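You operate a simulated robot arm through the tools that you are given. There is no shell and no other tool.

You are at the controls of a simulated robot arm. One attempt, no reset.

JOB
Muted purple shows red: gain down to four green lamps, fader to 0 dB, unmute, main fader to -10 dB.
Fine: other gain knobs stay as they are.

It is judged by the outcome, as a careful person would: the job done as asked, and still so three seconds after it is handed in. It fails if anything else is knocked over, pushed out of place, dropped, spilled or broken.

ROBOT AND FRAMES
A 6-joint arm with a two-finger gripper, fixed in place. Base frame: the origin is at the foot of the arm, x ahead of it, y to its left, z up. Lengths are in m, angles in degrees, forces in N, time in s.
Its first joint turns from -166.0 to 166.0 degrees. Payload 1.71 kg.
Tool frame: the origin (TCP) lies between the finger pads and is the grasp point; the fingertips stand 0.02 m ahead of it; z points along the fingers, y is the line along which they close. The gripper opens to 0.096 m. The gripper's body begins 0.113 m behind the TCP.
Orientation is told as [roll, pitch, yaw] about the base's x, y, z axes, in that order, counted from this pose: with the fingers straight down and closing along the base's y, the tool's x points along the base's -x, its y along +y and its z along -z.

CONTROLS
- The arm moves only by the tool jog_arm. Its argument "moves" is a list that holds one entry, the list of rows, each a list of 7 numbers: the shift along the tool's x, y, z in units of 300 mm (1.0 is 300 mm), then the turn, a rotation vector about the tool's x, y, z in units of 45 degrees (1.0 is 45 degrees), then the finger opening in mm, from 0 to 96. In form: [[[x, y, z, wx, wy, wz, grip], ...]]. A call has 1 to 20 rows; each row is the pose to reach, as a shift and turn from the pose commanded when the call began, along the tool's axes at that moment. A call with a number of a shift or a turn outside -1 to 1 is refused whole. A row lasts 0.2 s, in which the tool goes at most 0.05 m and 8.6 degrees; a call with a longer step from one row to the next is refused whole, and so is a gripper value outside its range. Where a pose cannot be reached the arm comes as near as it can. A force on the tool above 40 N (or 10 N above the force at the start of the call, whichever is more), or a blocked arm, ends the call early, and 0.2 s more pass. The fingers move at their own pace (about 0.045 m/s each) and stop on an object; they squeeze with about 33 N. The grip force told is the motor's: it shows also when the fingers shut on nothing. Time passes only in rows, and 0.2 s behind the last, so rows that repeat a pose let the fingers close. It gives the time, the measured TCP pose, the force on the tool (base axes), the opening and the grip force at its end, in the units of the frame above (readings bear some noise), with the torque about the TCP (base axes, N m) and any sound that the robot's microphone picked up.
- Cameras (640 x 400 px; columns grow to the right, rows downward): "scene" is fixed at [0.2144, 0.6559, 1.3561]; the picture's right is [-0.80, -0.60, 0.00], its down [-0.36, 0.48, -0.80] and it looks along [0.48, -0.64, -0.60] (base axes); focal length 356 px, centre (320, 200). "wrist" rides on the gripper at [0.066, 0.014, -0.145] in the tool frame; the picture's right is [-0.21, 0.98, 0.00], its down [-0.88, -0.18, -0.45] and it looks along [-0.44, -0.09, 0.90] (tool axes); focal length 275 px, centre (320, 200). There is no depth. A picture from a camera that has moved, and an enlarged one, comes with that camera's place and axes in the base frame and with its lens. The place of the scene camera against the robot may be out by one fixed shift of up to 0.012 m in any direction.
- camera(camera): a new picture of that camera. It takes no simulated time.
- raise_lower(by): slides the trunk up (or, below 0, down) by that many m; the arm rides with it, the base frame stays. It gives what a move gives, with no picture.
- enlarge(camera, box): a new picture of the part [left, top, right, bottom] of that camera's present view, enlarged. It takes no simulated time.
- job_done(): hands the job in; it is judged then, once.

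Nothing tells you positions but the pictures and the camera data. Unless the task says otherwise, let go and move clear before handing in.

The tools are called after ">>>" by a JSON object that holds its "op" and its "data". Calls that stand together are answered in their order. jog_arm: Moves the arm, as the interface text tells. Its arguments: {"type":"object","properties":{"moves":{"type":"array"}},"required":["moves"]} The other tools are called the same way: raise_lower (by) slides the trunk up or down; camera (camera) takes a picture; enlarge (camera, box) takes an enlarged picture of a part of a camera's view; job_done () hands the job in.

At the start:

```text
time: 0.0
eef_pos: [0.2972, 0.3541, 1.0944]
tool_rot: [0.0, 0.1, 0.1]
force: [-1.2, 0.2, 0.1]
moment: [0.04, 0.01, -0.01]
opening: 0.096
grip_force: 0.1
trunk travel left (down, up): [-0.2, 0.19]
```

scene: 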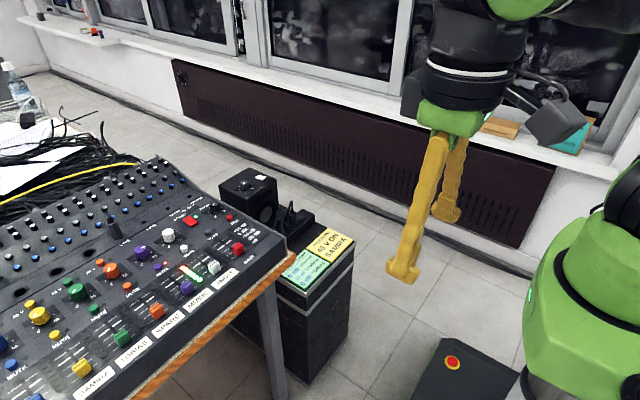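
wrist: 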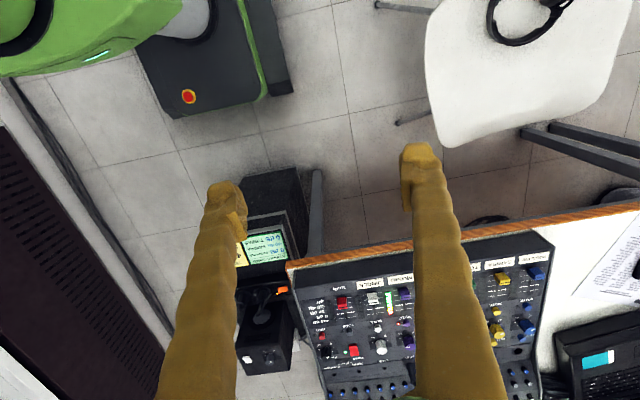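

I see a mixing console on a table ahead of the arm, with a column of purple knobs/fader next to a lit LED meter. First I will look closer at both cameras to locate the controls.

>>> {"op": "enlarge", "data": {"camera": "scene", "box": [100, 190, 290, 310]}}

>>> {"op": "enlarge", "data": {"camera": "wrist", "box": [280, 240, 560, 400]}}

>>> {"op": "enlarge", "data": {"camera": "scene", "box": [0, 140, 290, 400]}}

```text
3.33 times, centred on (195, 250) of scene
camera zoom: at [0.2144, 0.6559, 1.3561], right [-0.8, -0.6, 0.0], down [-0.36, 0.48, -0.8], along [0.48, -0.64, -0.6], focal length 1185 px, centre (737, 33)
```

zoom: 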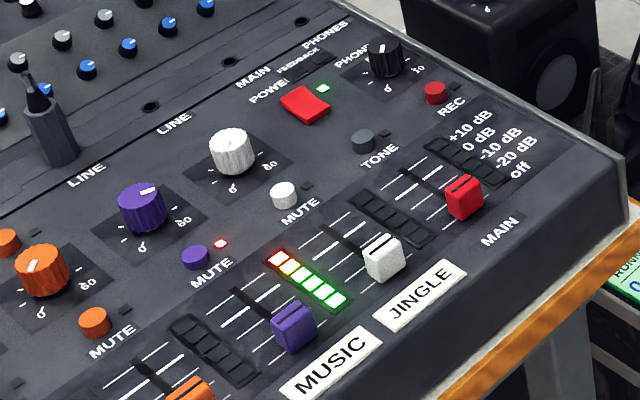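

```text
2.29 times, centred on (420, 320) of wrist
camera zoom: at [0.2325, 0.3675, 1.2387], right [0.21, 0.98, 0.0], down [0.88, -0.18, 0.44], along [0.43, -0.09, -0.9], focal length 629 px, centre (91, -74)
```

zoom: 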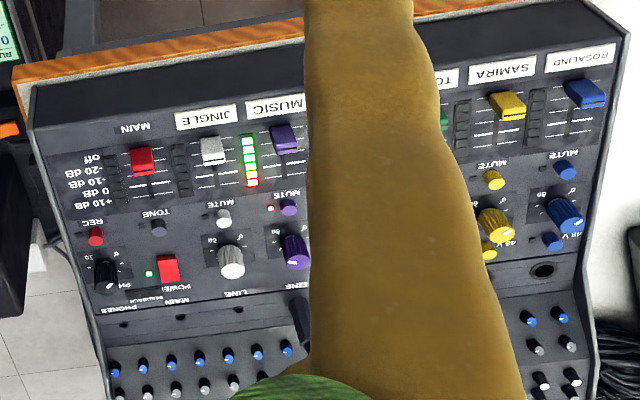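

```text
1.54 times, centred on (145, 270) of scene
camera zoom: at [0.2144, 0.6559, 1.3561], right [-0.8, -0.6, 0.0], down [-0.36, 0.48, -0.8], along [0.48, -0.64, -0.6], focal length 547 px, centre (589, 92)
```

zoom: 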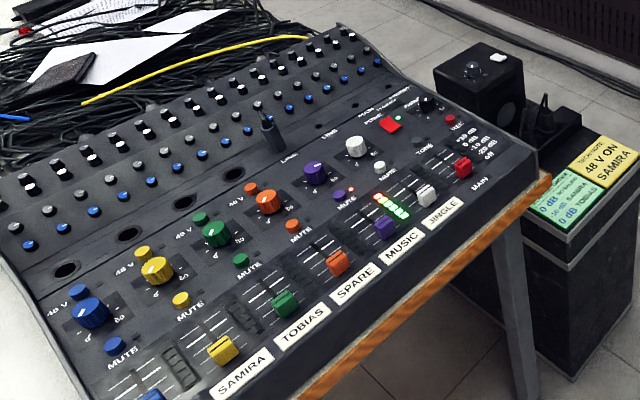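

The console's purple fader cap triangulates to about [0.685, 0.454, 0.81], the purple mute to about [0.79, 0.453, 0.80], and the gain knob to about [0.837, 0.455, 0.815]. I'll move the arm, staying high, so the wrist camera looks straight at that column between the fingers.

>>> {"op": "jog_arm", "data": {"moves": [[[-0.139, 0.0556, 0, 0, 0, 0, 96], [-0.278, 0.1111, 0, 0, 0, 0, 96], [-0.417, 0.1667, 0, 0, 0, 0, 96], [-0.556, 0.2222, 0, 0, 0, 0, 96], [-0.694, 0.2778, 0, 0, 0, 0, 96], [-0.8333, 0.3333, 0, 0, 0, 0, 96]]]}}

>>> {"op": "camera", "data": {"camera": "wrist"}}

>>> {"op": "camera", "data": {"camera": "scene"}}

>>> {"op": "enlarge", "data": {"camera": "scene", "box": [270, 220, 360, 290]}}

```text
time: 1.4
eef_pos: [0.5339, 0.454, 1.1028]
tool_rot: [0.1, -0.9, 0.0]
force: [-0.2, 0.1, -0.4]
moment: [0.06, 0.0, -0.02]
opening: 0.0959
grip_force: 0.1
trunk travel left (down, up): [-0.2, 0.19]
```

```text
taken
camera wrist: at [0.4663, 0.4675, 1.246], right [0.21, 0.98, 0.0], down [0.87, -0.19, 0.46], along [0.45, -0.09, -0.89], focal length 275 px, centre (320, 200)
```

wrist: 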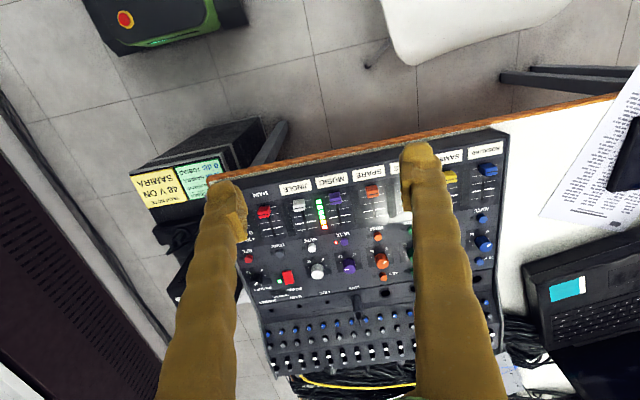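

```text
taken
```

scene: 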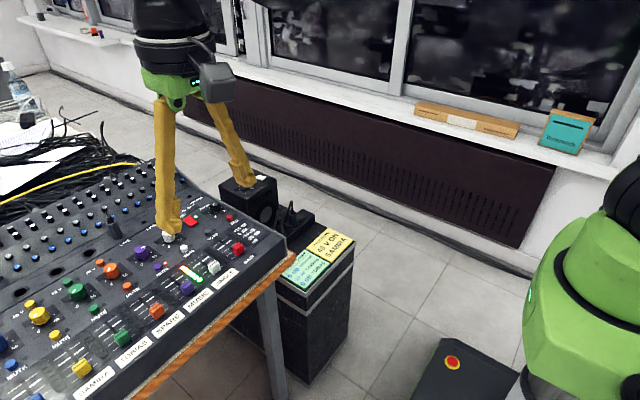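

```text
5.71 times, centred on (315, 255) of scene
camera zoom: at [0.2144, 0.6559, 1.3561], right [-0.8, -0.6, 0.0], down [-0.36, 0.48, -0.8], along [0.48, -0.64, -0.6], focal length 2032 px, centre (349, -114)
```

zoom: 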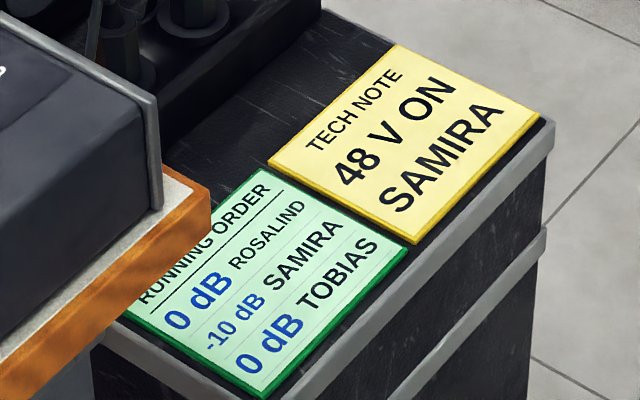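

The notes on the box concern other channels and aren't part of this job. Now I'll look at the purple and main columns closely through the wrist camera.

>>> {"op": "enlarge", "data": {"camera": "wrist", "box": [240, 170, 400, 310]}}

>>> {"op": "enlarge", "data": {"camera": "wrist", "box": [290, 180, 370, 240]}}

>>> {"op": "enlarge", "data": {"camera": "scene", "box": [160, 220, 260, 300]}}

>>> {"op": "jog_arm", "data": {"moves": [[[0, 0, 0, 0, 0, 0, 96]]]}}

```text
2.86 times, centred on (320, 240) of wrist
camera zoom: at [0.4663, 0.4675, 1.246], right [0.21, 0.98, 0.0], down [0.87, -0.19, 0.46], along [0.45, -0.09, -0.89], focal length 786 px, centre (320, 86)
```

zoom: 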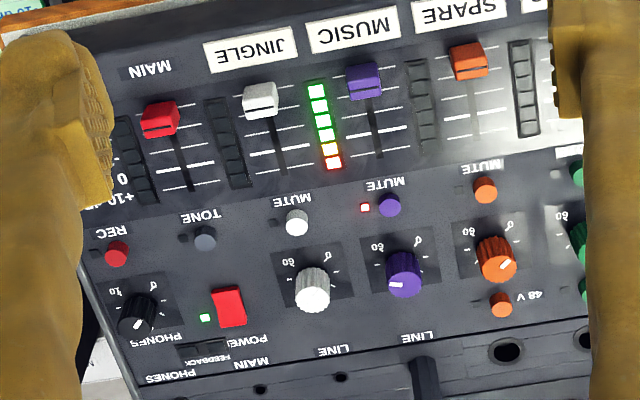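

```text
6.67 times, centred on (330, 210) of wrist
camera zoom: at [0.4663, 0.4675, 1.246], right [0.21, 0.98, 0.0], down [0.87, -0.19, 0.46], along [0.45, -0.09, -0.89], focal length 1835 px, centre (253, 133)
```

zoom: 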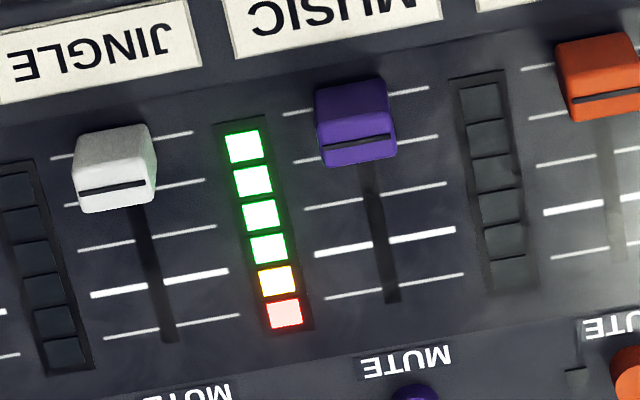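

```text
5.00 times, centred on (210, 260) of scene
camera zoom: at [0.2144, 0.6559, 1.3561], right [-0.8, -0.6, 0.0], down [-0.36, 0.48, -0.8], along [0.48, -0.64, -0.6], focal length 1778 px, centre (870, -100)
```

zoom: 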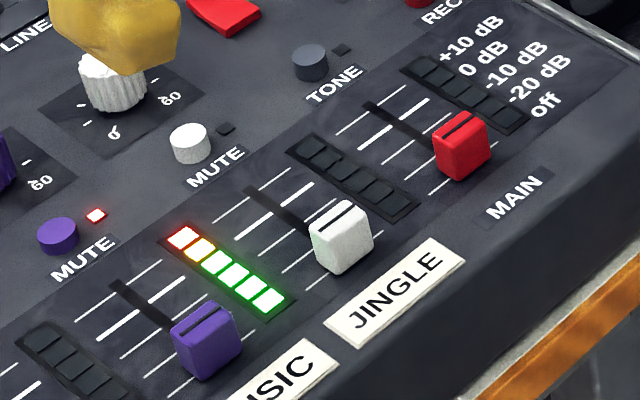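

```text
time: 1.8
eef_pos: [0.5328, 0.4547, 1.1029]
tool_rot: [-0.1, -0.8, 0.0]
force: [-0.2, 0.0, 0.8]
moment: [0.04, -0.06, 0.03]
opening: 0.0964
grip_force: 0.1
trunk travel left (down, up): [-0.2, 0.19]
```

Each meter has four green, one yellow and one red lamp, all lit for purple. The fader lines, from the front edge to the far end, read off, -20, -10, 0 (bold) and +10. The arm seems to be at its reach limit at this height, so I'll raise the trunk to gain reach toward the gain knob.

>>> {"op": "raise_lower", "data": {"by": 0.18}}

>>> {"op": "jog_arm", "data": {"moves": [[[0, 0, 0, 0, 0, 0, 96]]]}}

```text
time: 3.8
eef_pos: [0.5331, 0.4531, 1.2838]
tool_rot: [0.0, -0.8, 0.0]
force: [0.4, 0.6, 0.5]
moment: [-0.01, 0.02, 0.01]
opening: 0.0961
grip_force: 0.2
trunk travel left (down, up): [-0.38, 0.01]
```

```text
time: 4.2
eef_pos: [0.5336, 0.4542, 1.2832]
tool_rot: [0.0, -0.8, 0.0]
force: [-0.1, 0.6, -0.2]
moment: [-0.02, 0.01, 0.02]
opening: 0.0964
grip_force: 0.1
trunk travel left (down, up): [-0.38, 0.01]
```

I'm now at z≈1.28 above the column; I'll descend about 0.27 m, still well above the console, and check pose accuracy and the view.

>>> {"op": "jog_arm", "data": {"moves": [[[0, 0, 0.15, 0, 0, 0, 60], [0, 0, 0.3, 0, 0, 0, 60], [0, 0, 0.45, 0, 0, 0, 60], [0, 0, 0.6, 0, 0, 0, 60], [0, 0, 0.75, 0, 0, 0, 60], [0, 0, 0.9, 0, 0, 0, 60], [0, 0, 0.9, 0, 0, 0, 60]]]}}

>>> {"op": "camera", "data": {"camera": "wrist"}}

>>> {"op": "camera", "data": {"camera": "scene"}}

```text
time: 5.8
eef_pos: [0.5356, 0.455, 1.0096]
tool_rot: [0.0, -0.7, 0.0]
force: [-0.4, 0.5, 0.6]
moment: [-0.05, -0.01, 0.01]
opening: 0.0603
grip_force: 0.0
trunk travel left (down, up): [-0.38, 0.01]
```

```text
taken
camera wrist: at [0.4691, 0.4683, 1.1543], right [0.21, 0.98, 0.0], down [0.87, -0.18, 0.46], along [0.45, -0.09, -0.89], focal length 275 px, centre (320, 200)
```

wrist: 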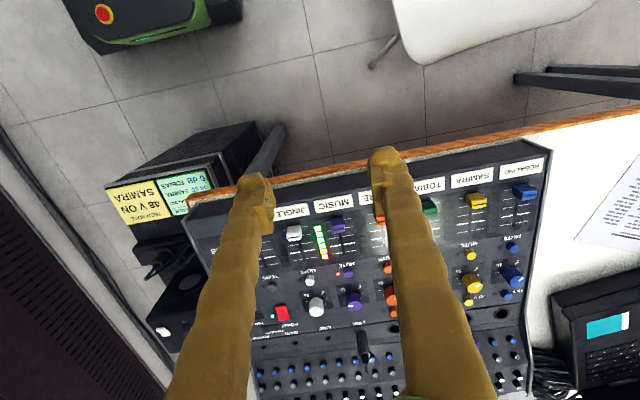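

```text
taken
```

scene: 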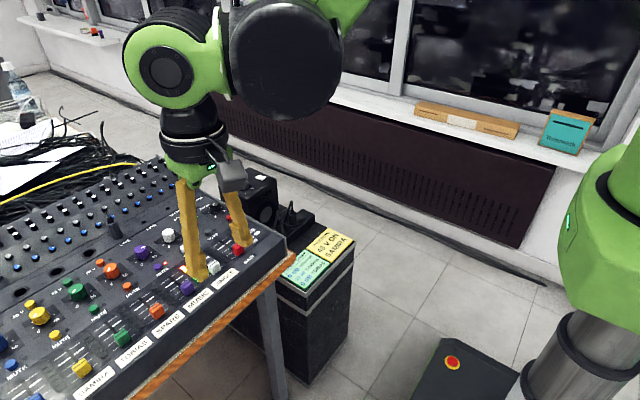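

The pose tracks well now apart from a small pitch error. I'll square the tool up and move forward over the purple mute/gain area at z≈0.95 for a close look.

>>> {"op": "jog_arm", "data": {"moves": [[[-0.123, 0, 0.04, 0, 0.0165, 0, 60], [-0.247, 0, 0.08, 0, 0.0165, 0, 60], [-0.37, 0, 0.12, 0, 0.0165, 0, 60], [-0.493, 0, 0.16, 0, 0.0165, 0, 60], [-0.617, 0, 0.2, 0, 0.0165, 0, 60], [-0.617, 0, 0.2, 0, 0.0165, 0, 60]]]}}

>>> {"op": "camera", "data": {"camera": "wrist"}}

>>> {"op": "enlarge", "data": {"camera": "wrist", "box": [240, 100, 400, 200]}}

>>> {"op": "enlarge", "data": {"camera": "wrist", "box": [240, 180, 400, 280]}}

>>> {"op": "enlarge", "data": {"camera": "scene", "box": [100, 190, 260, 310]}}

```text
time: 7.2
eef_pos: [0.7225, 0.4502, 0.9556]
tool_rot: [0.0, -0.1, 0.1]
force: [0.3, 0.0, 0.3]
moment: [-0.03, 0.02, 0.0]
opening: 0.0597
grip_force: 0.1
trunk travel left (down, up): [-0.38, 0.01]
```

```text
taken
camera wrist: at [0.6567, 0.4648, 1.0997], right [0.21, 0.98, 0.0], down [0.88, -0.18, 0.44], along [0.44, -0.09, -0.9], focal length 275 px, centre (320, 200)
```

wrist: 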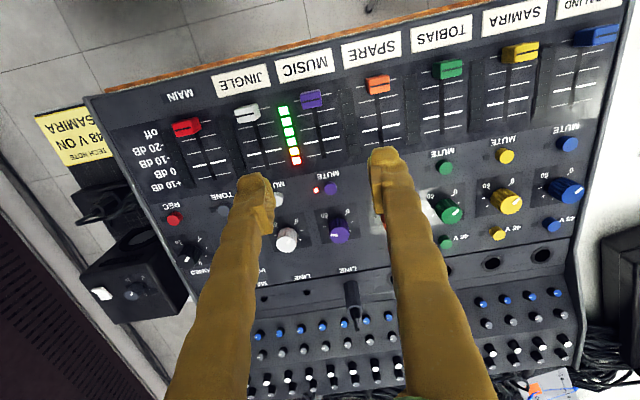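

```text
4.00 times, centred on (320, 150) of wrist
camera zoom: at [0.6567, 0.4648, 1.0997], right [0.21, 0.98, 0.0], down [0.88, -0.18, 0.44], along [0.44, -0.09, -0.9], focal length 1101 px, centre (320, 400)
```

zoom: 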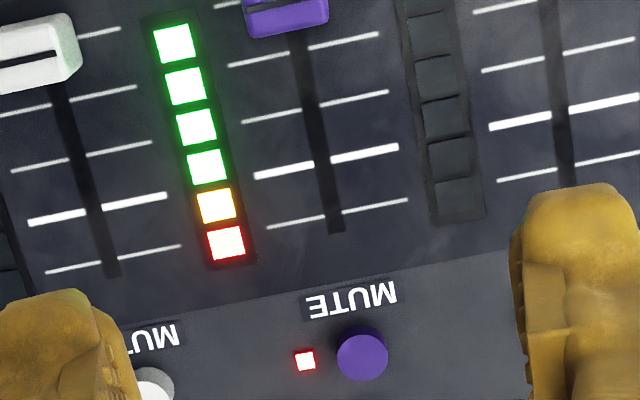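

```text
4.00 times, centred on (320, 230) of wrist
camera zoom: at [0.6567, 0.4648, 1.0997], right [0.21, 0.98, 0.0], down [0.88, -0.18, 0.44], along [0.44, -0.09, -0.9], focal length 1101 px, centre (320, 80)
```

zoom: 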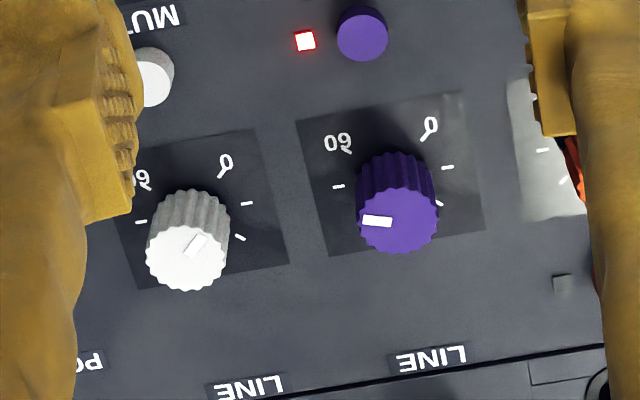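

```text
3.33 times, centred on (180, 250) of scene
camera zoom: at [0.2144, 0.6559, 1.3561], right [-0.8, -0.6, 0.0], down [-0.36, 0.48, -0.8], along [0.48, -0.64, -0.6], focal length 1185 px, centre (787, 33)
```

zoom: 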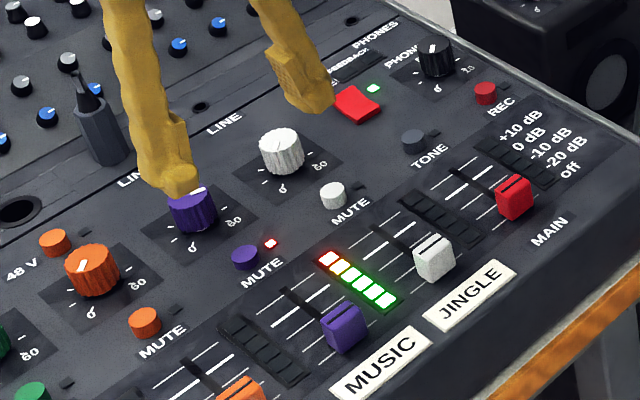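

The panel is nearly flat at z≈0.803–0.806. The purple gain knob's axis is at about (0.839, 0.4505), its top at z≈0.828 and its diameter about 24 mm. I'll hover above the knob and check alignment before descending.

>>> {"op": "jog_arm", "data": {"moves": [[[-0.097, 0, 0.046, 0, 0, 0, 50], [-0.194, 0, 0.092, 0, 0, 0, 50], [-0.291, 0, 0.138, 0, 0, 0, 50], [-0.388, 0, 0.183, 0, 0, 0, 50], [-0.388, 0, 0.183, 0, 0, 0, 50]]]}}

>>> {"op": "camera", "data": {"camera": "wrist"}}

>>> {"op": "enlarge", "data": {"camera": "wrist", "box": [240, 80, 400, 180]}}

>>> {"op": "enlarge", "data": {"camera": "scene", "box": [80, 180, 240, 300]}}

```text
time: 8.4
eef_pos: [0.8389, 0.4566, 0.9015]
tool_rot: [0.1, 0.1, 0.0]
force: [0.0, -0.9, 0.3]
moment: [0.01, 0.01, -0.02]
opening: 0.0499
grip_force: 0.2
trunk travel left (down, up): [-0.38, 0.01]
```

```text
taken
camera wrist: at [0.7732, 0.4686, 1.0466], right [0.21, 0.98, 0.0], down [0.88, -0.18, 0.44], along [0.44, -0.09, -0.9], focal length 275 px, centre (320, 200)
```

wrist: 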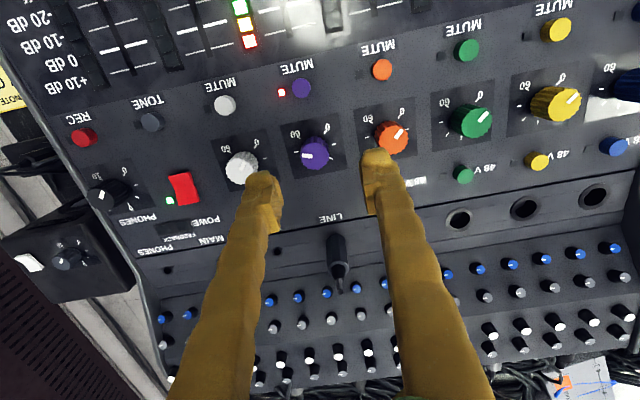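

```text
4.00 times, centred on (320, 130) of wrist
camera zoom: at [0.7732, 0.4686, 1.0466], right [0.21, 0.98, 0.0], down [0.88, -0.18, 0.44], along [0.44, -0.09, -0.9], focal length 1101 px, centre (320, 480)
```

zoom: 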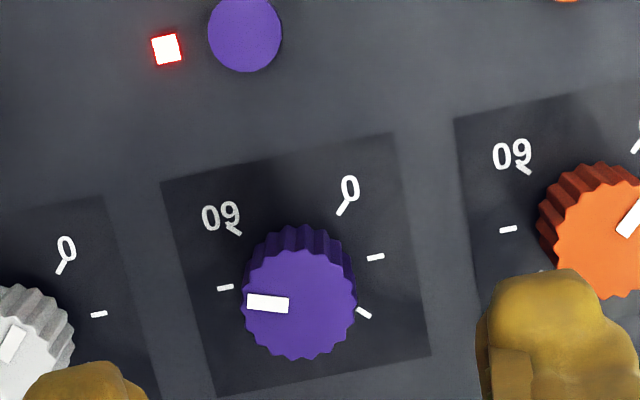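

```text
3.33 times, centred on (160, 240) of scene
camera zoom: at [0.2144, 0.6559, 1.3561], right [-0.8, -0.6, 0.0], down [-0.36, 0.48, -0.8], along [0.48, -0.64, -0.6], focal length 1185 px, centre (853, 67)
```

zoom: 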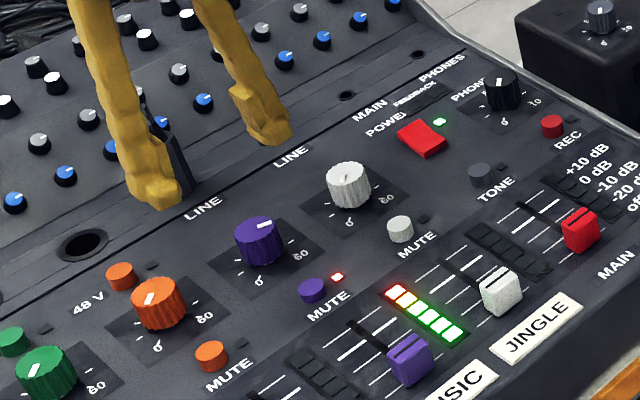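

The wrist axis projects to image column 320, and the knob top sits at column ~315. The TCP is therefore about 4 mm too far in +y. I'll correct that, come down to just above the knob, and recheck.

>>> {"op": "jog_arm", "data": {"moves": [[[0, -0.014, 0.05, 0, 0, 0, 50], [0, -0.014, 0.1, 0, 0, 0, 50], [0, -0.014, 0.13, 0, 0, 0, 50], [0, -0.014, 0.13, 0, 0, 0, 50]]]}}

>>> {"op": "camera", "data": {"camera": "wrist"}}

>>> {"op": "enlarge", "data": {"camera": "wrist", "box": [240, 80, 400, 180]}}

>>> {"op": "enlarge", "data": {"camera": "scene", "box": [100, 200, 220, 290]}}

```text
time: 9.4
eef_pos: [0.8401, 0.4514, 0.8622]
tool_rot: [0.0, 0.0, 0.0]
force: [0.2, 0.1, 0.0]
moment: [0.01, 0.0, 0.01]
opening: 0.0502
grip_force: 0.1
trunk travel left (down, up): [-0.38, 0.01]
```

```text
taken
camera wrist: at [0.7734, 0.4647, 1.0064], right [0.21, 0.98, 0.0], down [0.88, -0.18, 0.44], along [0.44, -0.09, -0.9], focal length 275 px, centre (320, 200)
```

wrist: 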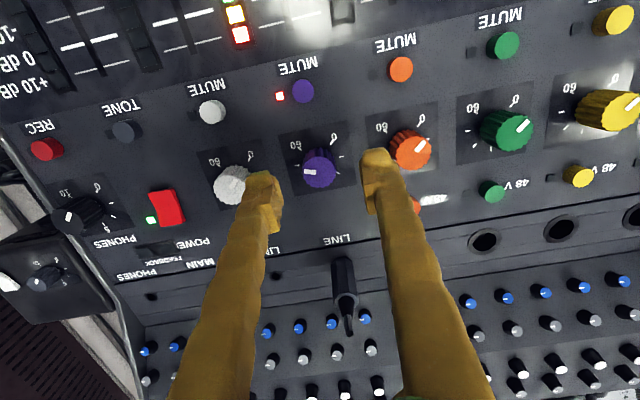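

```text
4.00 times, centred on (320, 130) of wrist
camera zoom: at [0.7734, 0.4647, 1.0064], right [0.21, 0.98, 0.0], down [0.88, -0.18, 0.44], along [0.44, -0.09, -0.9], focal length 1101 px, centre (320, 480)
```

zoom: 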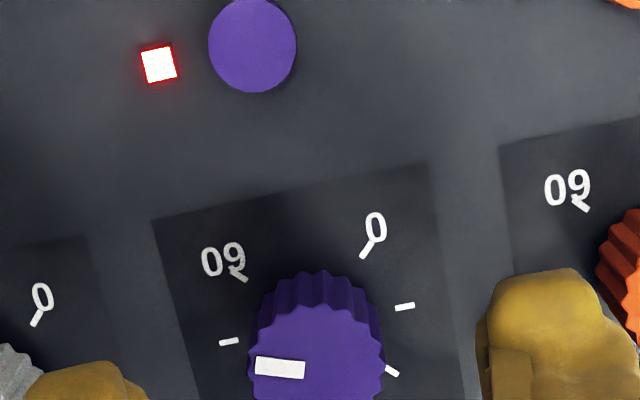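

```text
4.44 times, centred on (160, 245) of scene
camera zoom: at [0.2144, 0.6559, 1.3561], right [-0.8, -0.6, 0.0], down [-0.36, 0.48, -0.8], along [0.48, -0.64, -0.6], focal length 1580 px, centre (1031, 0)
```

zoom: 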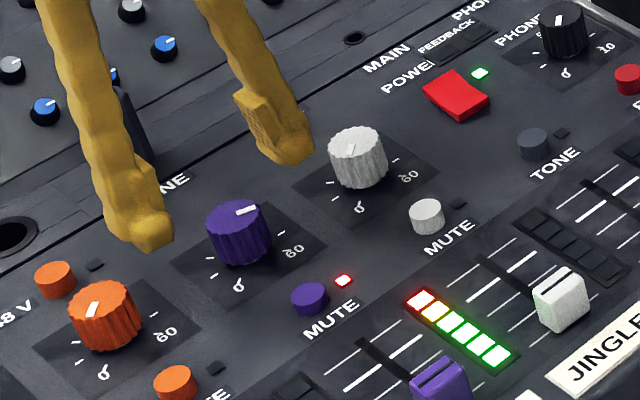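

The knob now sits on the tool axis in both column and row. I'll descend to put the fingertips about 6 mm above the panel around the knob.

>>> {"op": "jog_arm", "data": {"moves": [[[0, 0, 0.035, 0, 0, 0, 50], [0, 0, 0.07, 0, 0, 0, 50], [0, 0, 0.09, 0, 0, 0, 50], [0, 0, 0.104, 0, 0, 0, 50], [0, 0, 0.104, 0, 0, 0, 50]]]}}

>>> {"op": "enlarge", "data": {"camera": "wrist", "box": [220, 100, 420, 225]}}

>>> {"op": "enlarge", "data": {"camera": "scene", "box": [100, 200, 220, 290]}}

```text
time: 10.6
eef_pos: [0.8382, 0.4511, 0.8299]
tool_rot: [-0.1, 0.0, -0.1]
force: [-0.3, 0.1, -0.4]
moment: [-0.02, -0.01, -0.01]
opening: 0.0501
grip_force: 0.1
trunk travel left (down, up): [-0.38, 0.01]
```

```text
3.20 times, centred on (320, 162) of wrist
camera zoom: at [0.7725, 0.4646, 0.9748], right [0.21, 0.98, 0.0], down [0.88, -0.18, 0.44], along [0.44, -0.09, -0.9], focal length 881 px, centre (320, 320)
```

zoom: 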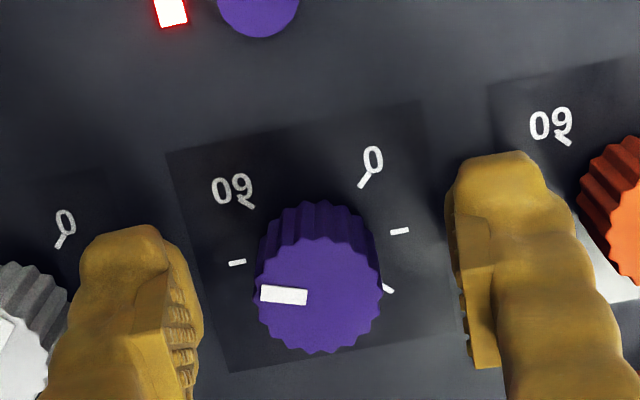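

```text
4.44 times, centred on (160, 245) of scene
camera zoom: at [0.2144, 0.6559, 1.3561], right [-0.8, -0.6, 0.0], down [-0.36, 0.48, -0.8], along [0.48, -0.64, -0.6], focal length 1580 px, centre (1031, 0)
```

zoom: 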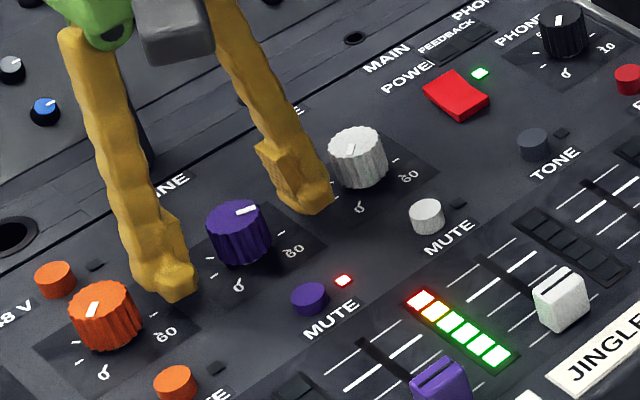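

The fingers straddle the knob with clearance on both sides. I'll close on it and read the forces.

>>> {"op": "jog_arm", "data": {"moves": [[[0, 0, 0, 0, 0, 0, 36], [0, 0, 0, 0, 0, 0, 28], [0, 0, 0, 0, 0, 0, 15], [0, 0, 0, 0, 0, 0, 15]]]}}

>>> {"op": "enlarge", "data": {"camera": "wrist", "box": [220, 100, 420, 225]}}

>>> {"op": "enlarge", "data": {"camera": "scene", "box": [100, 200, 220, 290]}}

```text
time: 11.6
eef_pos: [0.8385, 0.4516, 0.8302]
tool_rot: [0.1, 0.0, 0.0]
force: [-3.0, -8.2, -2.9]
moment: [-0.14, -0.04, 0.03]
opening: 0.0237
grip_force: 35.3
trunk travel left (down, up): [-0.38, 0.01]
```

```text
3.20 times, centred on (320, 162) of wrist
camera zoom: at [0.7727, 0.4639, 0.975], right [0.21, 0.98, 0.0], down [0.88, -0.18, 0.44], along [0.44, -0.09, -0.9], focal length 881 px, centre (320, 320)
```

zoom: 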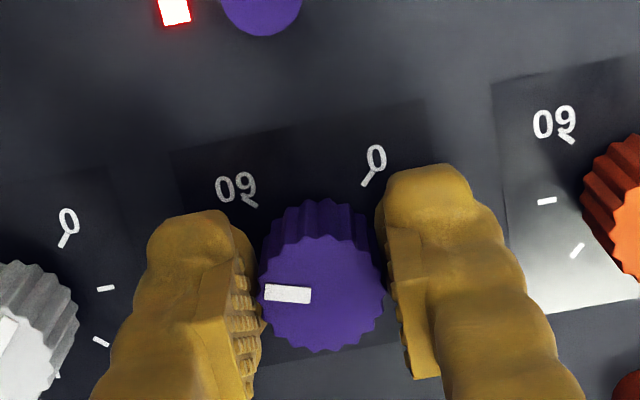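

```text
4.44 times, centred on (160, 245) of scene
camera zoom: at [0.2144, 0.6559, 1.3561], right [-0.8, -0.6, 0.0], down [-0.36, 0.48, -0.8], along [0.48, -0.64, -0.6], focal length 1580 px, centre (1031, 0)
```

zoom: 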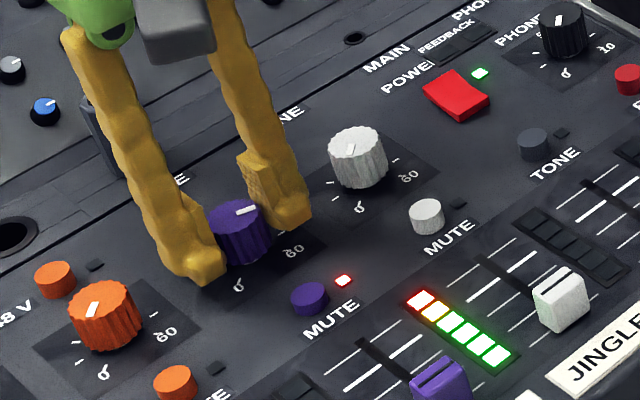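

The knob is gripped at 23.7 mm. I'll nudge y by about −1 mm to relieve the side load and turn counter-clockwise about 9° (gain down), then check the meter.

>>> {"op": "jog_arm", "data": {"moves": [[[0, -0.003, 0, 0, 0, 0, 15], [0, -0.003, 0, 0, 0, -0.1, 15], [0, -0.003, 0, 0, 0, -0.2, 15], [0, -0.003, 0, 0, 0, -0.2, 15]]]}}

>>> {"op": "enlarge", "data": {"camera": "scene", "box": [100, 200, 220, 290]}}

>>> {"op": "enlarge", "data": {"camera": "wrist", "box": [220, 100, 420, 225]}}

```text
time: 12.6
eef_pos: [0.8394, 0.4488, 0.831]
tool_rot: [0.1, 0.0, 9.0]
force: [-8.2, 5.8, -0.3]
moment: [0.09, 0.19, 0.0]
opening: 0.0232
grip_force: 35.0
trunk travel left (down, up): [-0.38, 0.01]
```

```text
4.44 times, centred on (160, 245) of scene
camera zoom: at [0.2144, 0.6559, 1.3561], right [-0.8, -0.6, 0.0], down [-0.36, 0.48, -0.8], along [0.48, -0.64, -0.6], focal length 1580 px, centre (1031, 0)
```

zoom: 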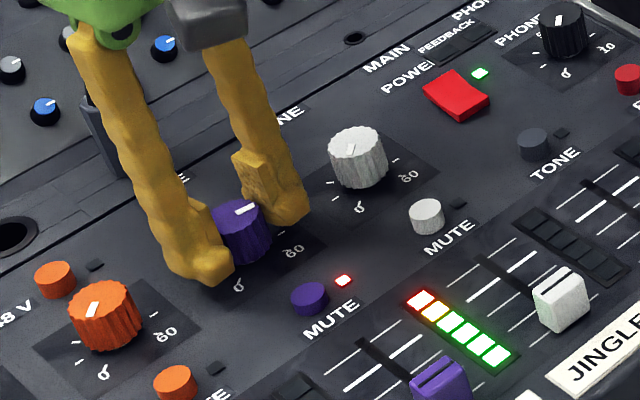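

```text
3.20 times, centred on (320, 162) of wrist
camera zoom: at [0.7713, 0.453, 0.975], right [0.05, 1.0, 0.0], down [0.89, -0.04, 0.44], along [0.44, -0.02, -0.9], focal length 881 px, centre (320, 320)
```

zoom: 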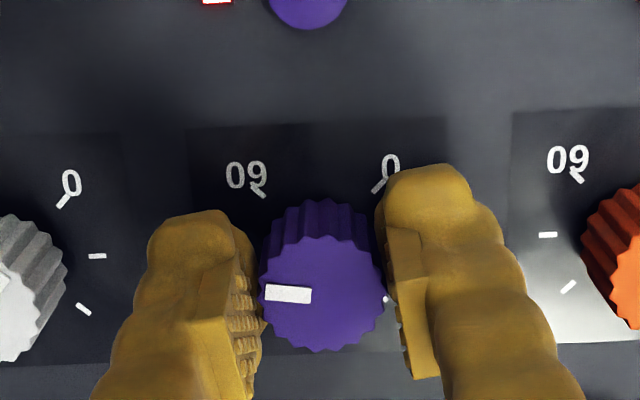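

The knob follows the grip, and red is still lit. I'll keep turning down in steps, relieving the small side force.

>>> {"op": "jog_arm", "data": {"moves": [[[0.002, 0.001, 0, 0, 0, -0.1, 15], [0.002, 0.001, 0, 0, 0, -0.2, 15], [0.002, 0.001, 0, 0, 0, -0.3, 15], [0.002, 0.001, 0, 0, 0, -0.3, 15]]]}}

>>> {"op": "enlarge", "data": {"camera": "scene", "box": [100, 200, 220, 290]}}

```text
time: 13.6
eef_pos: [0.839, 0.4508, 0.8307]
tool_rot: [0.0, -0.2, 22.5]
force: [6.9, 4.1, 7.2]
moment: [0.09, -0.24, 0.02]
opening: 0.0234
grip_force: 35.1
trunk travel left (down, up): [-0.38, 0.01]
```

```text
4.44 times, centred on (160, 245) of scene
camera zoom: at [0.2144, 0.6559, 1.3561], right [-0.8, -0.6, 0.0], down [-0.36, 0.48, -0.8], along [0.48, -0.64, -0.6], focal length 1580 px, centre (1031, 0)
```

zoom: 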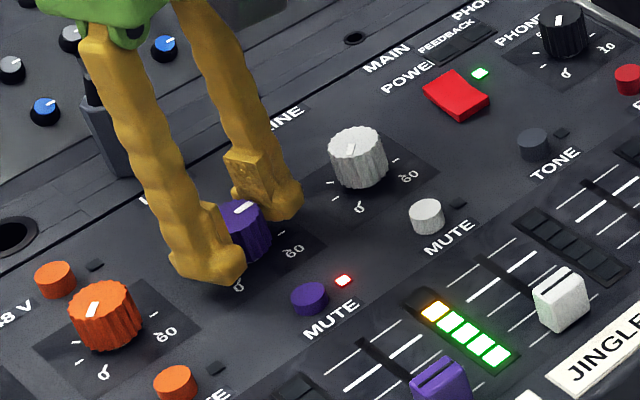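

Red has gone out; four green plus yellow remain. I'll continue another ~13° in the same direction and check.

>>> {"op": "jog_arm", "data": {"moves": [[[-0.001, 0, 0, 0, 0, -0.1, 15], [-0.001, 0, 0, 0, 0, -0.2, 15], [-0.001, 0, 0, 0, 0, -0.2, 15]]]}}

>>> {"op": "enlarge", "data": {"camera": "scene", "box": [100, 200, 220, 290]}}

```text
time: 14.4
eef_pos: [0.8397, 0.4482, 0.8304]
tool_rot: [0.0, -0.1, 31.6]
force: [8.8, 0.2, 12.4]
moment: [-0.07, 0.0, -0.01]
opening: 0.0236
grip_force: 35.2
trunk travel left (down, up): [-0.38, 0.01]
```

```text
4.44 times, centred on (160, 245) of scene
camera zoom: at [0.2144, 0.6559, 1.3561], right [-0.8, -0.6, 0.0], down [-0.36, 0.48, -0.8], along [0.48, -0.64, -0.6], focal length 1580 px, centre (1031, 0)
```

zoom: 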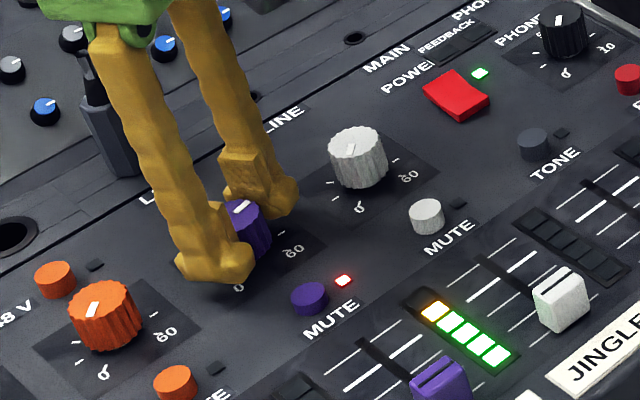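

Yellow is still lit. I'll ease the small vertical and x loads and turn down another 9°.

>>> {"op": "jog_arm", "data": {"moves": [[[-0.002, -0.001, -0.002, 0, 0, -0.1, 15], [-0.002, -0.001, -0.002, 0, 0, -0.2, 15], [-0.002, -0.001, -0.002, 0, 0, -0.2, 15]]]}}

>>> {"op": "enlarge", "data": {"camera": "scene", "box": [100, 200, 220, 290]}}

```text
time: 15.2
eef_pos: [0.8381, 0.4491, 0.8303]
tool_rot: [0.1, 0.0, 40.6]
force: [-7.9, -8.5, 0.2]
moment: [-0.16, 0.16, -0.04]
opening: 0.0231
grip_force: 34.9
trunk travel left (down, up): [-0.38, 0.01]
```

```text
4.44 times, centred on (160, 245) of scene
camera zoom: at [0.2144, 0.6559, 1.3561], right [-0.8, -0.6, 0.0], down [-0.36, 0.48, -0.8], along [0.48, -0.64, -0.6], focal length 1580 px, centre (1031, 0)
```

zoom: 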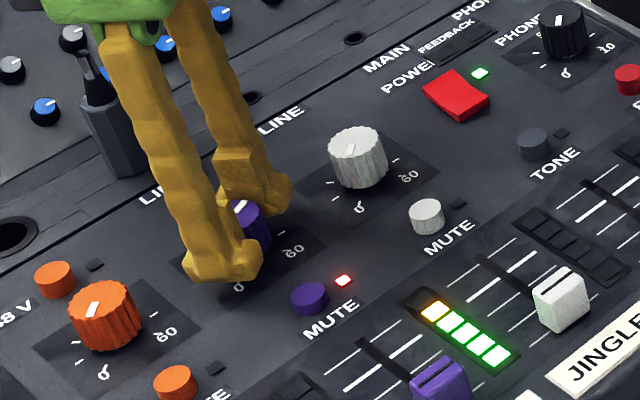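

Yellow is still on at 40.6° of rotation. I'll continue another 9°.

>>> {"op": "jog_arm", "data": {"moves": [[[0.001, 0, 0, 0, 0, -0.1, 15], [0.001, 0, 0, 0, 0, -0.2, 15], [0.001, 0, 0, 0, 0, -0.2, 15]]]}}

>>> {"op": "enlarge", "data": {"camera": "scene", "box": [100, 200, 220, 290]}}

```text
time: 16.0
eef_pos: [0.8383, 0.449, 0.8307]
tool_rot: [0.0, -0.1, 49.7]
force: [-4.6, -3.6, -1.7]
moment: [-0.06, 0.03, -0.04]
opening: 0.0234
grip_force: 35.2
trunk travel left (down, up): [-0.38, 0.01]
```

```text
4.44 times, centred on (160, 245) of scene
camera zoom: at [0.2144, 0.6559, 1.3561], right [-0.8, -0.6, 0.0], down [-0.36, 0.48, -0.8], along [0.48, -0.64, -0.6], focal length 1580 px, centre (1031, 0)
```

zoom: 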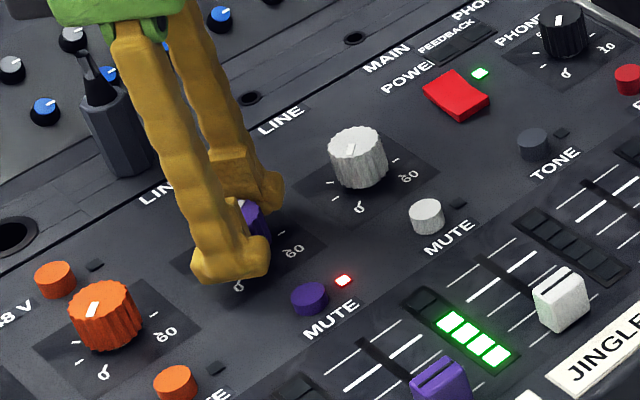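

Yellow is out and four greens remain lit. I'll turn about 5° more so the setting isn't sitting right at the yellow threshold, then verify the meter close up.

>>> {"op": "jog_arm", "data": {"moves": [[[0, 0, 0, 0, 0, -0.06, 15], [0, 0, 0, 0, 0, -0.11, 15], [0, 0, 0, 0, 0, -0.11, 15]]]}}

>>> {"op": "enlarge", "data": {"camera": "scene", "box": [160, 240, 220, 290]}}

```text
time: 16.8
eef_pos: [0.8396, 0.4493, 0.8305]
tool_rot: [0.0, 0.0, 54.4]
force: [-5.7, -6.7, -2.0]
moment: [-0.12, 0.08, -0.02]
opening: 0.0231
grip_force: 34.7
trunk travel left (down, up): [-0.38, 0.01]
```

```text
8.00 times, centred on (190, 265) of scene
camera zoom: at [0.2144, 0.6559, 1.3561], right [-0.8, -0.6, 0.0], down [-0.36, 0.48, -0.8], along [0.48, -0.64, -0.6], focal length 2844 px, centre (1360, -320)
```

zoom: 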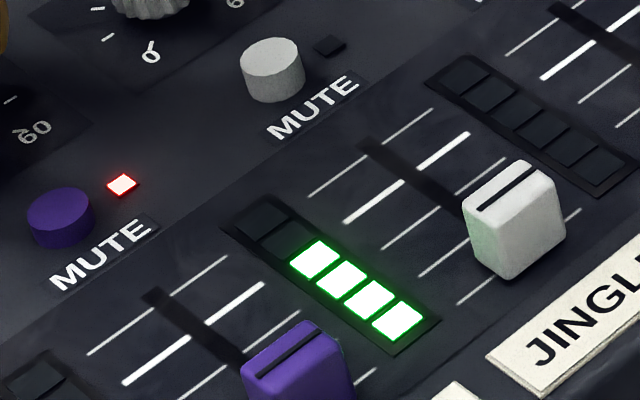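

Exactly four greens are lit. I'll open the fingers and lift straight up, then verify the lamps stayed.

>>> {"op": "jog_arm", "data": {"moves": [[[0, 0, 0, 0, 0, 0, 30], [0, 0, 0, 0, 0, 0, 44], [0, 0, 0, 0, 0, 0, 44], [0, 0, -0.07, 0, 0, 0, 44], [0, 0, -0.2, 0, 0, 0, 44], [0, 0, -0.33, 0, 0, 0, 44], [0, 0, -0.33, 0, 0, 0, 44]]]}}

>>> {"op": "enlarge", "data": {"camera": "scene", "box": [100, 200, 220, 290]}}

```text
time: 18.4
eef_pos: [0.8386, 0.4477, 0.9297]
tool_rot: [-0.1, -0.1, 54.5]
force: [0.1, -0.5, 0.5]
moment: [0.0, 0.0, 0.0]
opening: 0.0439
grip_force: 0.1
trunk travel left (down, up): [-0.38, 0.01]
```

```text
4.44 times, centred on (160, 245) of scene
camera zoom: at [0.2144, 0.6559, 1.3561], right [-0.8, -0.6, 0.0], down [-0.36, 0.48, -0.8], along [0.48, -0.64, -0.6], focal length 1580 px, centre (1031, 0)
```

zoom: 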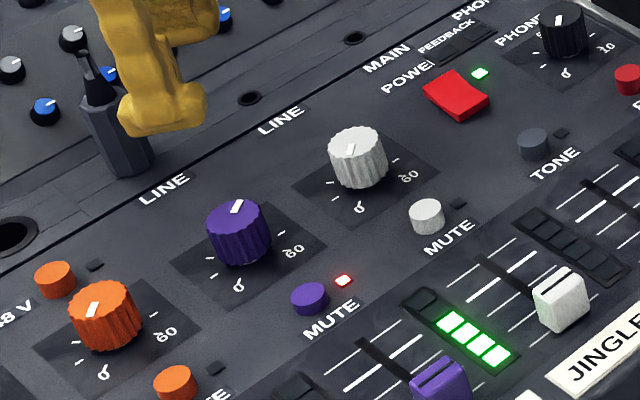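

The gain is set and four greens held after release. Next is the purple fader: its cap sits at about x≈0.687 (off), and the scale lines are about 15 mm apart, putting 0 dB at x≈0.731. I'll move over there while rotating the wrist back to yaw 0.

>>> {"op": "jog_arm", "data": {"moves": [[[0.047, 0.0688, 0, 0, 0, 0.1667, 44], [0.094, 0.1377, 0, 0, 0, 0.3333, 44], [0.141, 0.2065, 0, 0, 0, 0.5, 44], [0.188, 0.2753, 0, 0, 0, 0.6667, 44], [0.235, 0.3442, 0, 0, 0, 0.8333, 44], [0.282, 0.413, 0, 0, 0, 1.0, 44], [0.282, 0.413, 0, 0, 0, 1.0, 44]]]}}

>>> {"op": "jog_arm", "data": {"moves": [[[0, 0, 0.03, 0, 0, 0.1, 44], [0, 0, 0.06, 0, 0, 0.21, 44], [0, 0, 0.09, 0, 0, 0.21, 44], [0, 0, 0.09, 0, 0, 0.21, 44]]]}}

>>> {"op": "camera", "data": {"camera": "wrist"}}

>>> {"op": "enlarge", "data": {"camera": "wrist", "box": [240, 80, 400, 180]}}

>>> {"op": "camera", "data": {"camera": "scene"}}

```text
time: 20.0
eef_pos: [0.689, 0.4525, 0.9308]
tool_rot: [0.0, 0.0, 9.4]
force: [0.0, 0.7, -0.3]
moment: [-0.03, 0.02, -0.01]
opening: 0.0439
grip_force: 0.1
trunk travel left (down, up): [-0.38, 0.01]
```

```text
time: 21.0
eef_pos: [0.6886, 0.4522, 0.9017]
tool_rot: [0.0, 0.1, 0.0]
force: [0.1, 0.7, 0.4]
moment: [-0.01, 0.02, -0.01]
opening: 0.044
grip_force: 0.1
trunk travel left (down, up): [-0.38, 0.01]
```

```text
taken
camera wrist: at [0.6239, 0.4658, 1.0463], right [0.21, 0.98, 0.0], down [0.88, -0.18, 0.44], along [0.44, -0.09, -0.9], focal length 275 px, centre (320, 200)
```

wrist: 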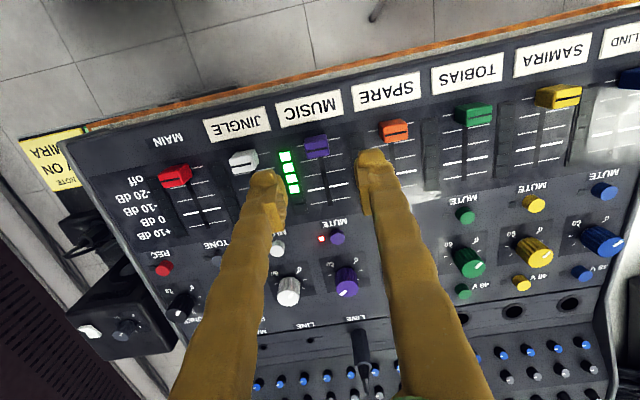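

```text
4.00 times, centred on (320, 130) of wrist
camera zoom: at [0.6239, 0.4658, 1.0463], right [0.21, 0.98, 0.0], down [0.88, -0.18, 0.44], along [0.44, -0.09, -0.9], focal length 1101 px, centre (320, 480)
```

zoom: 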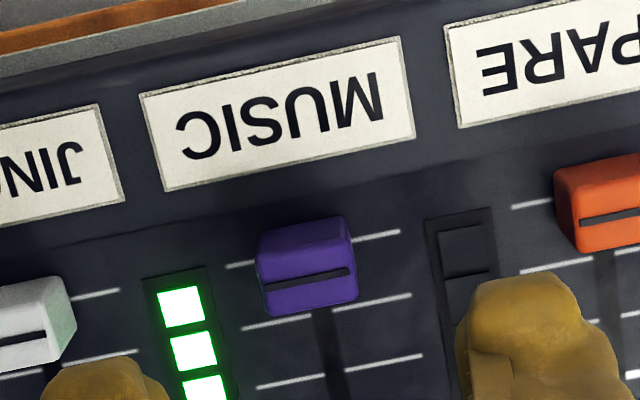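

```text
taken
```

scene: 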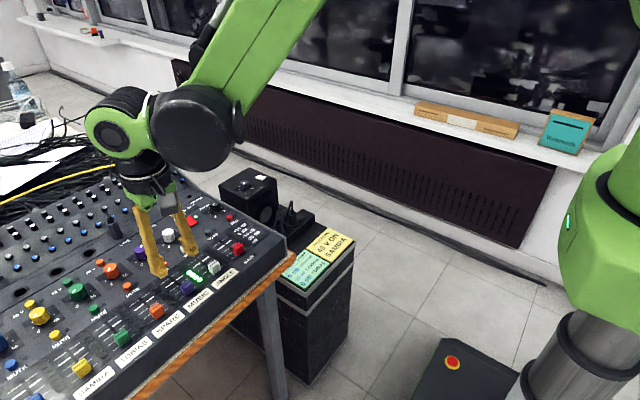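

The cap's index line is at about (0.685, 0.4505) with its top at z≈0.83. I'll shift a few mm, descend around it, and look before gripping.

>>> {"op": "jog_arm", "data": {"moves": [[[0.0133, -0.006, 0.06, 0, 0, 0, 44], [0.0133, -0.006, 0.12, 0, 0, 0, 44], [0.0133, -0.006, 0.17, 0, 0, 0, 44], [0.0133, -0.006, 0.205, 0, 0, 0, 44], [0.0133, -0.006, 0.232, 0, 0, 0, 44], [0.0133, -0.006, 0.232, 0, 0, 0, 44]]]}}

>>> {"op": "enlarge", "data": {"camera": "wrist", "box": [220, 90, 420, 215]}}

>>> {"op": "enlarge", "data": {"camera": "scene", "box": [130, 230, 250, 320]}}

```text
time: 22.4
eef_pos: [0.6863, 0.4506, 0.8328]
tool_rot: [0.0, 0.0, 0.0]
force: [0.1, 0.6, -0.8]
moment: [-0.01, -0.03, -0.01]
opening: 0.0439
grip_force: 0.1
trunk travel left (down, up): [-0.38, 0.01]
```

```text
3.20 times, centred on (320, 152) of wrist
camera zoom: at [0.6197, 0.4646, 0.9768], right [0.21, 0.98, 0.0], down [0.88, -0.18, 0.44], along [0.44, -0.09, -0.9], focal length 881 px, centre (320, 352)
```

zoom: 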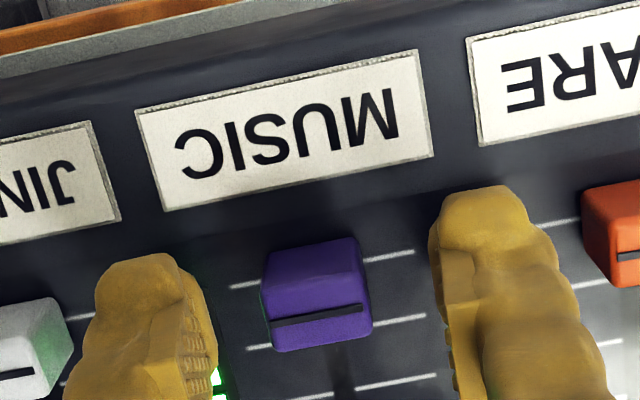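

```text
4.44 times, centred on (190, 275) of scene
camera zoom: at [0.2144, 0.6559, 1.3561], right [-0.8, -0.6, 0.0], down [-0.36, 0.48, -0.8], along [0.48, -0.64, -0.6], focal length 1580 px, centre (898, -133)
```

zoom: 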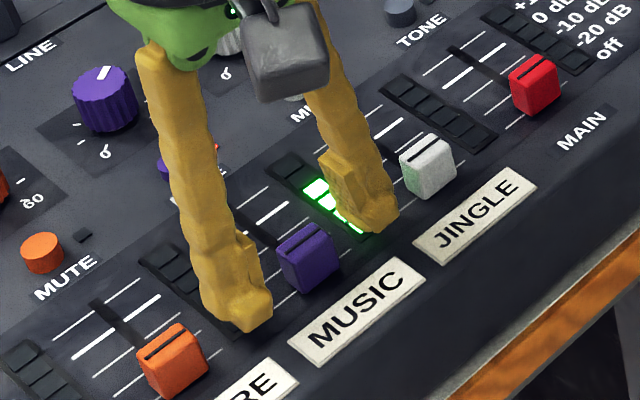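

The cap is centred laterally between the fingers and about 3 mm nearer the front. I'll shift by that much and close on it.

>>> {"op": "jog_arm", "data": {"moves": [[[0.009, 0, 0, 0, 0, 0, 36], [0.009, 0, 0, 0, 0, 0, 26], [0.009, 0, 0, 0, 0, 0, 12], [0.009, 0, 0, 0, 0, 0, 12]]]}}

>>> {"op": "enlarge", "data": {"camera": "wrist", "box": [220, 90, 420, 215]}}

```text
time: 23.4
eef_pos: [0.6827, 0.4515, 0.8328]
tool_rot: [0.1, 0.0, 0.0]
force: [-1.2, -6.8, -4.1]
moment: [-0.11, -0.05, -0.03]
opening: 0.0187
grip_force: 34.5
trunk travel left (down, up): [-0.38, 0.01]
```

```text
3.20 times, centred on (320, 152) of wrist
camera zoom: at [0.6167, 0.4639, 0.9772], right [0.21, 0.98, 0.0], down [0.88, -0.18, 0.44], along [0.44, -0.09, -0.9], focal length 881 px, centre (320, 352)
```

zoom: 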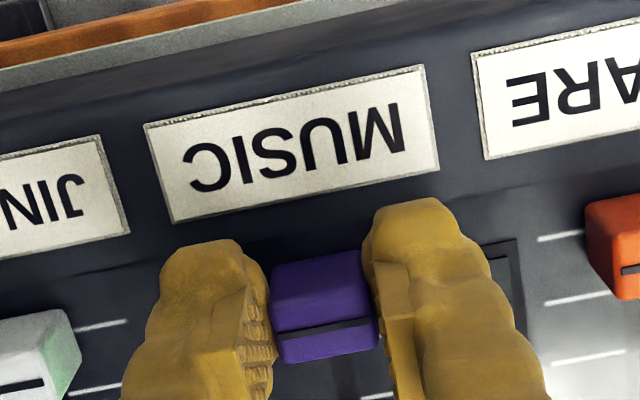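

The cap is held with its index line at x≈0.684, matching the off line at about 0.685; 0 dB is about 45 mm further. I'll slide halfway first and watch the forces.

>>> {"op": "jog_arm", "data": {"moves": [[[-0.02, -0.002, 0, 0, 0, 0, 12], [-0.04, -0.002, 0, 0, 0, 0, 12], [-0.06, -0.002, 0, 0, 0, 0, 12], [-0.08, -0.002, 0, 0, 0, 0, 12], [-0.08, -0.002, 0, 0, 0, 0, 12]]]}}

>>> {"op": "enlarge", "data": {"camera": "wrist", "box": [220, 90, 420, 215]}}

>>> {"op": "enlarge", "data": {"camera": "scene", "box": [130, 230, 250, 320]}}

```text
time: 24.6
eef_pos: [0.7059, 0.4494, 0.8349]
tool_rot: [0.0, -0.1, 0.0]
force: [-0.9, -10.7, -18.6]
moment: [-0.11, -0.05, 0.0]
opening: 0.0185
grip_force: 35.2
trunk travel left (down, up): [-0.38, 0.01]
```

```text
3.20 times, centred on (320, 152) of wrist
camera zoom: at [0.6416, 0.4639, 0.9774], right [0.21, 0.98, 0.0], down [0.88, -0.18, 0.44], along [0.43, -0.09, -0.9], focal length 881 px, centre (320, 352)
```

zoom: 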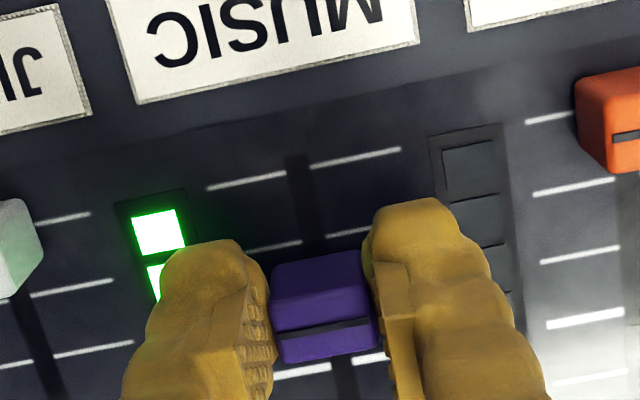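

```text
4.44 times, centred on (190, 275) of scene
camera zoom: at [0.2144, 0.6559, 1.3561], right [-0.8, -0.6, 0.0], down [-0.36, 0.48, -0.8], along [0.48, -0.64, -0.6], focal length 1580 px, centre (898, -133)
```

zoom: 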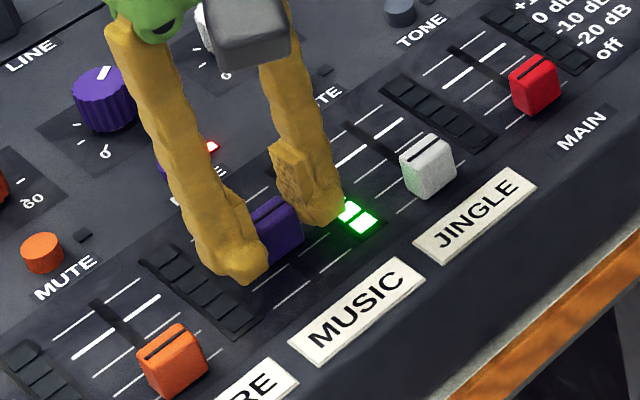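

The cap slides, but there is an 18 N downward pull, meaning the tool sits slightly high. I'll lower about 1 mm and ease y before continuing.

>>> {"op": "jog_arm", "data": {"moves": [[[0, -0.002, 0.003, 0, 0, 0, 12], [0, -0.003, 0.005, 0, 0, 0, 12], [0, -0.003, 0.005, 0, 0, 0, 12]]]}}

```text
time: 25.4
eef_pos: [0.7062, 0.4502, 0.8325]
tool_rot: [0.1, 0.0, -0.1]
force: [0.5, 6.0, 20.4]
moment: [0.07, 0.05, -0.01]
opening: 0.0187
grip_force: 35.0
trunk travel left (down, up): [-0.38, 0.01]
```

The contact is stiff (about 26 N/mm). I'll back off half of that correction.

>>> {"op": "jog_arm", "data": {"moves": [[[0, 0.001, -0.0026, 0, 0, 0, 12], [0, 0.001, -0.0026, 0, 0, 0, 12]]]}}

```text
time: 26.0
eef_pos: [0.7055, 0.4496, 0.8322]
tool_rot: [0.0, 0.0, 0.0]
force: [-0.8, 9.3, 16.9]
moment: [0.14, 0.05, -0.03]
opening: 0.0184
grip_force: 35.5
trunk travel left (down, up): [-0.38, 0.01]
```

The force barely changed, so I'll make one more small raise and read again.

>>> {"op": "jog_arm", "data": {"moves": [[[0, -0.001, -0.0015, 0, 0, 0, 12], [0, -0.001, -0.0015, 0, 0, 0, 12]]]}}

```text
time: 26.6
eef_pos: [0.7058, 0.45, 0.8335]
tool_rot: [0.0, 0.1, 0.1]
force: [-0.3, 12.9, 7.9]
moment: [0.21, -0.1, -0.01]
opening: 0.0185
grip_force: 35.1
trunk travel left (down, up): [-0.38, 0.01]
```

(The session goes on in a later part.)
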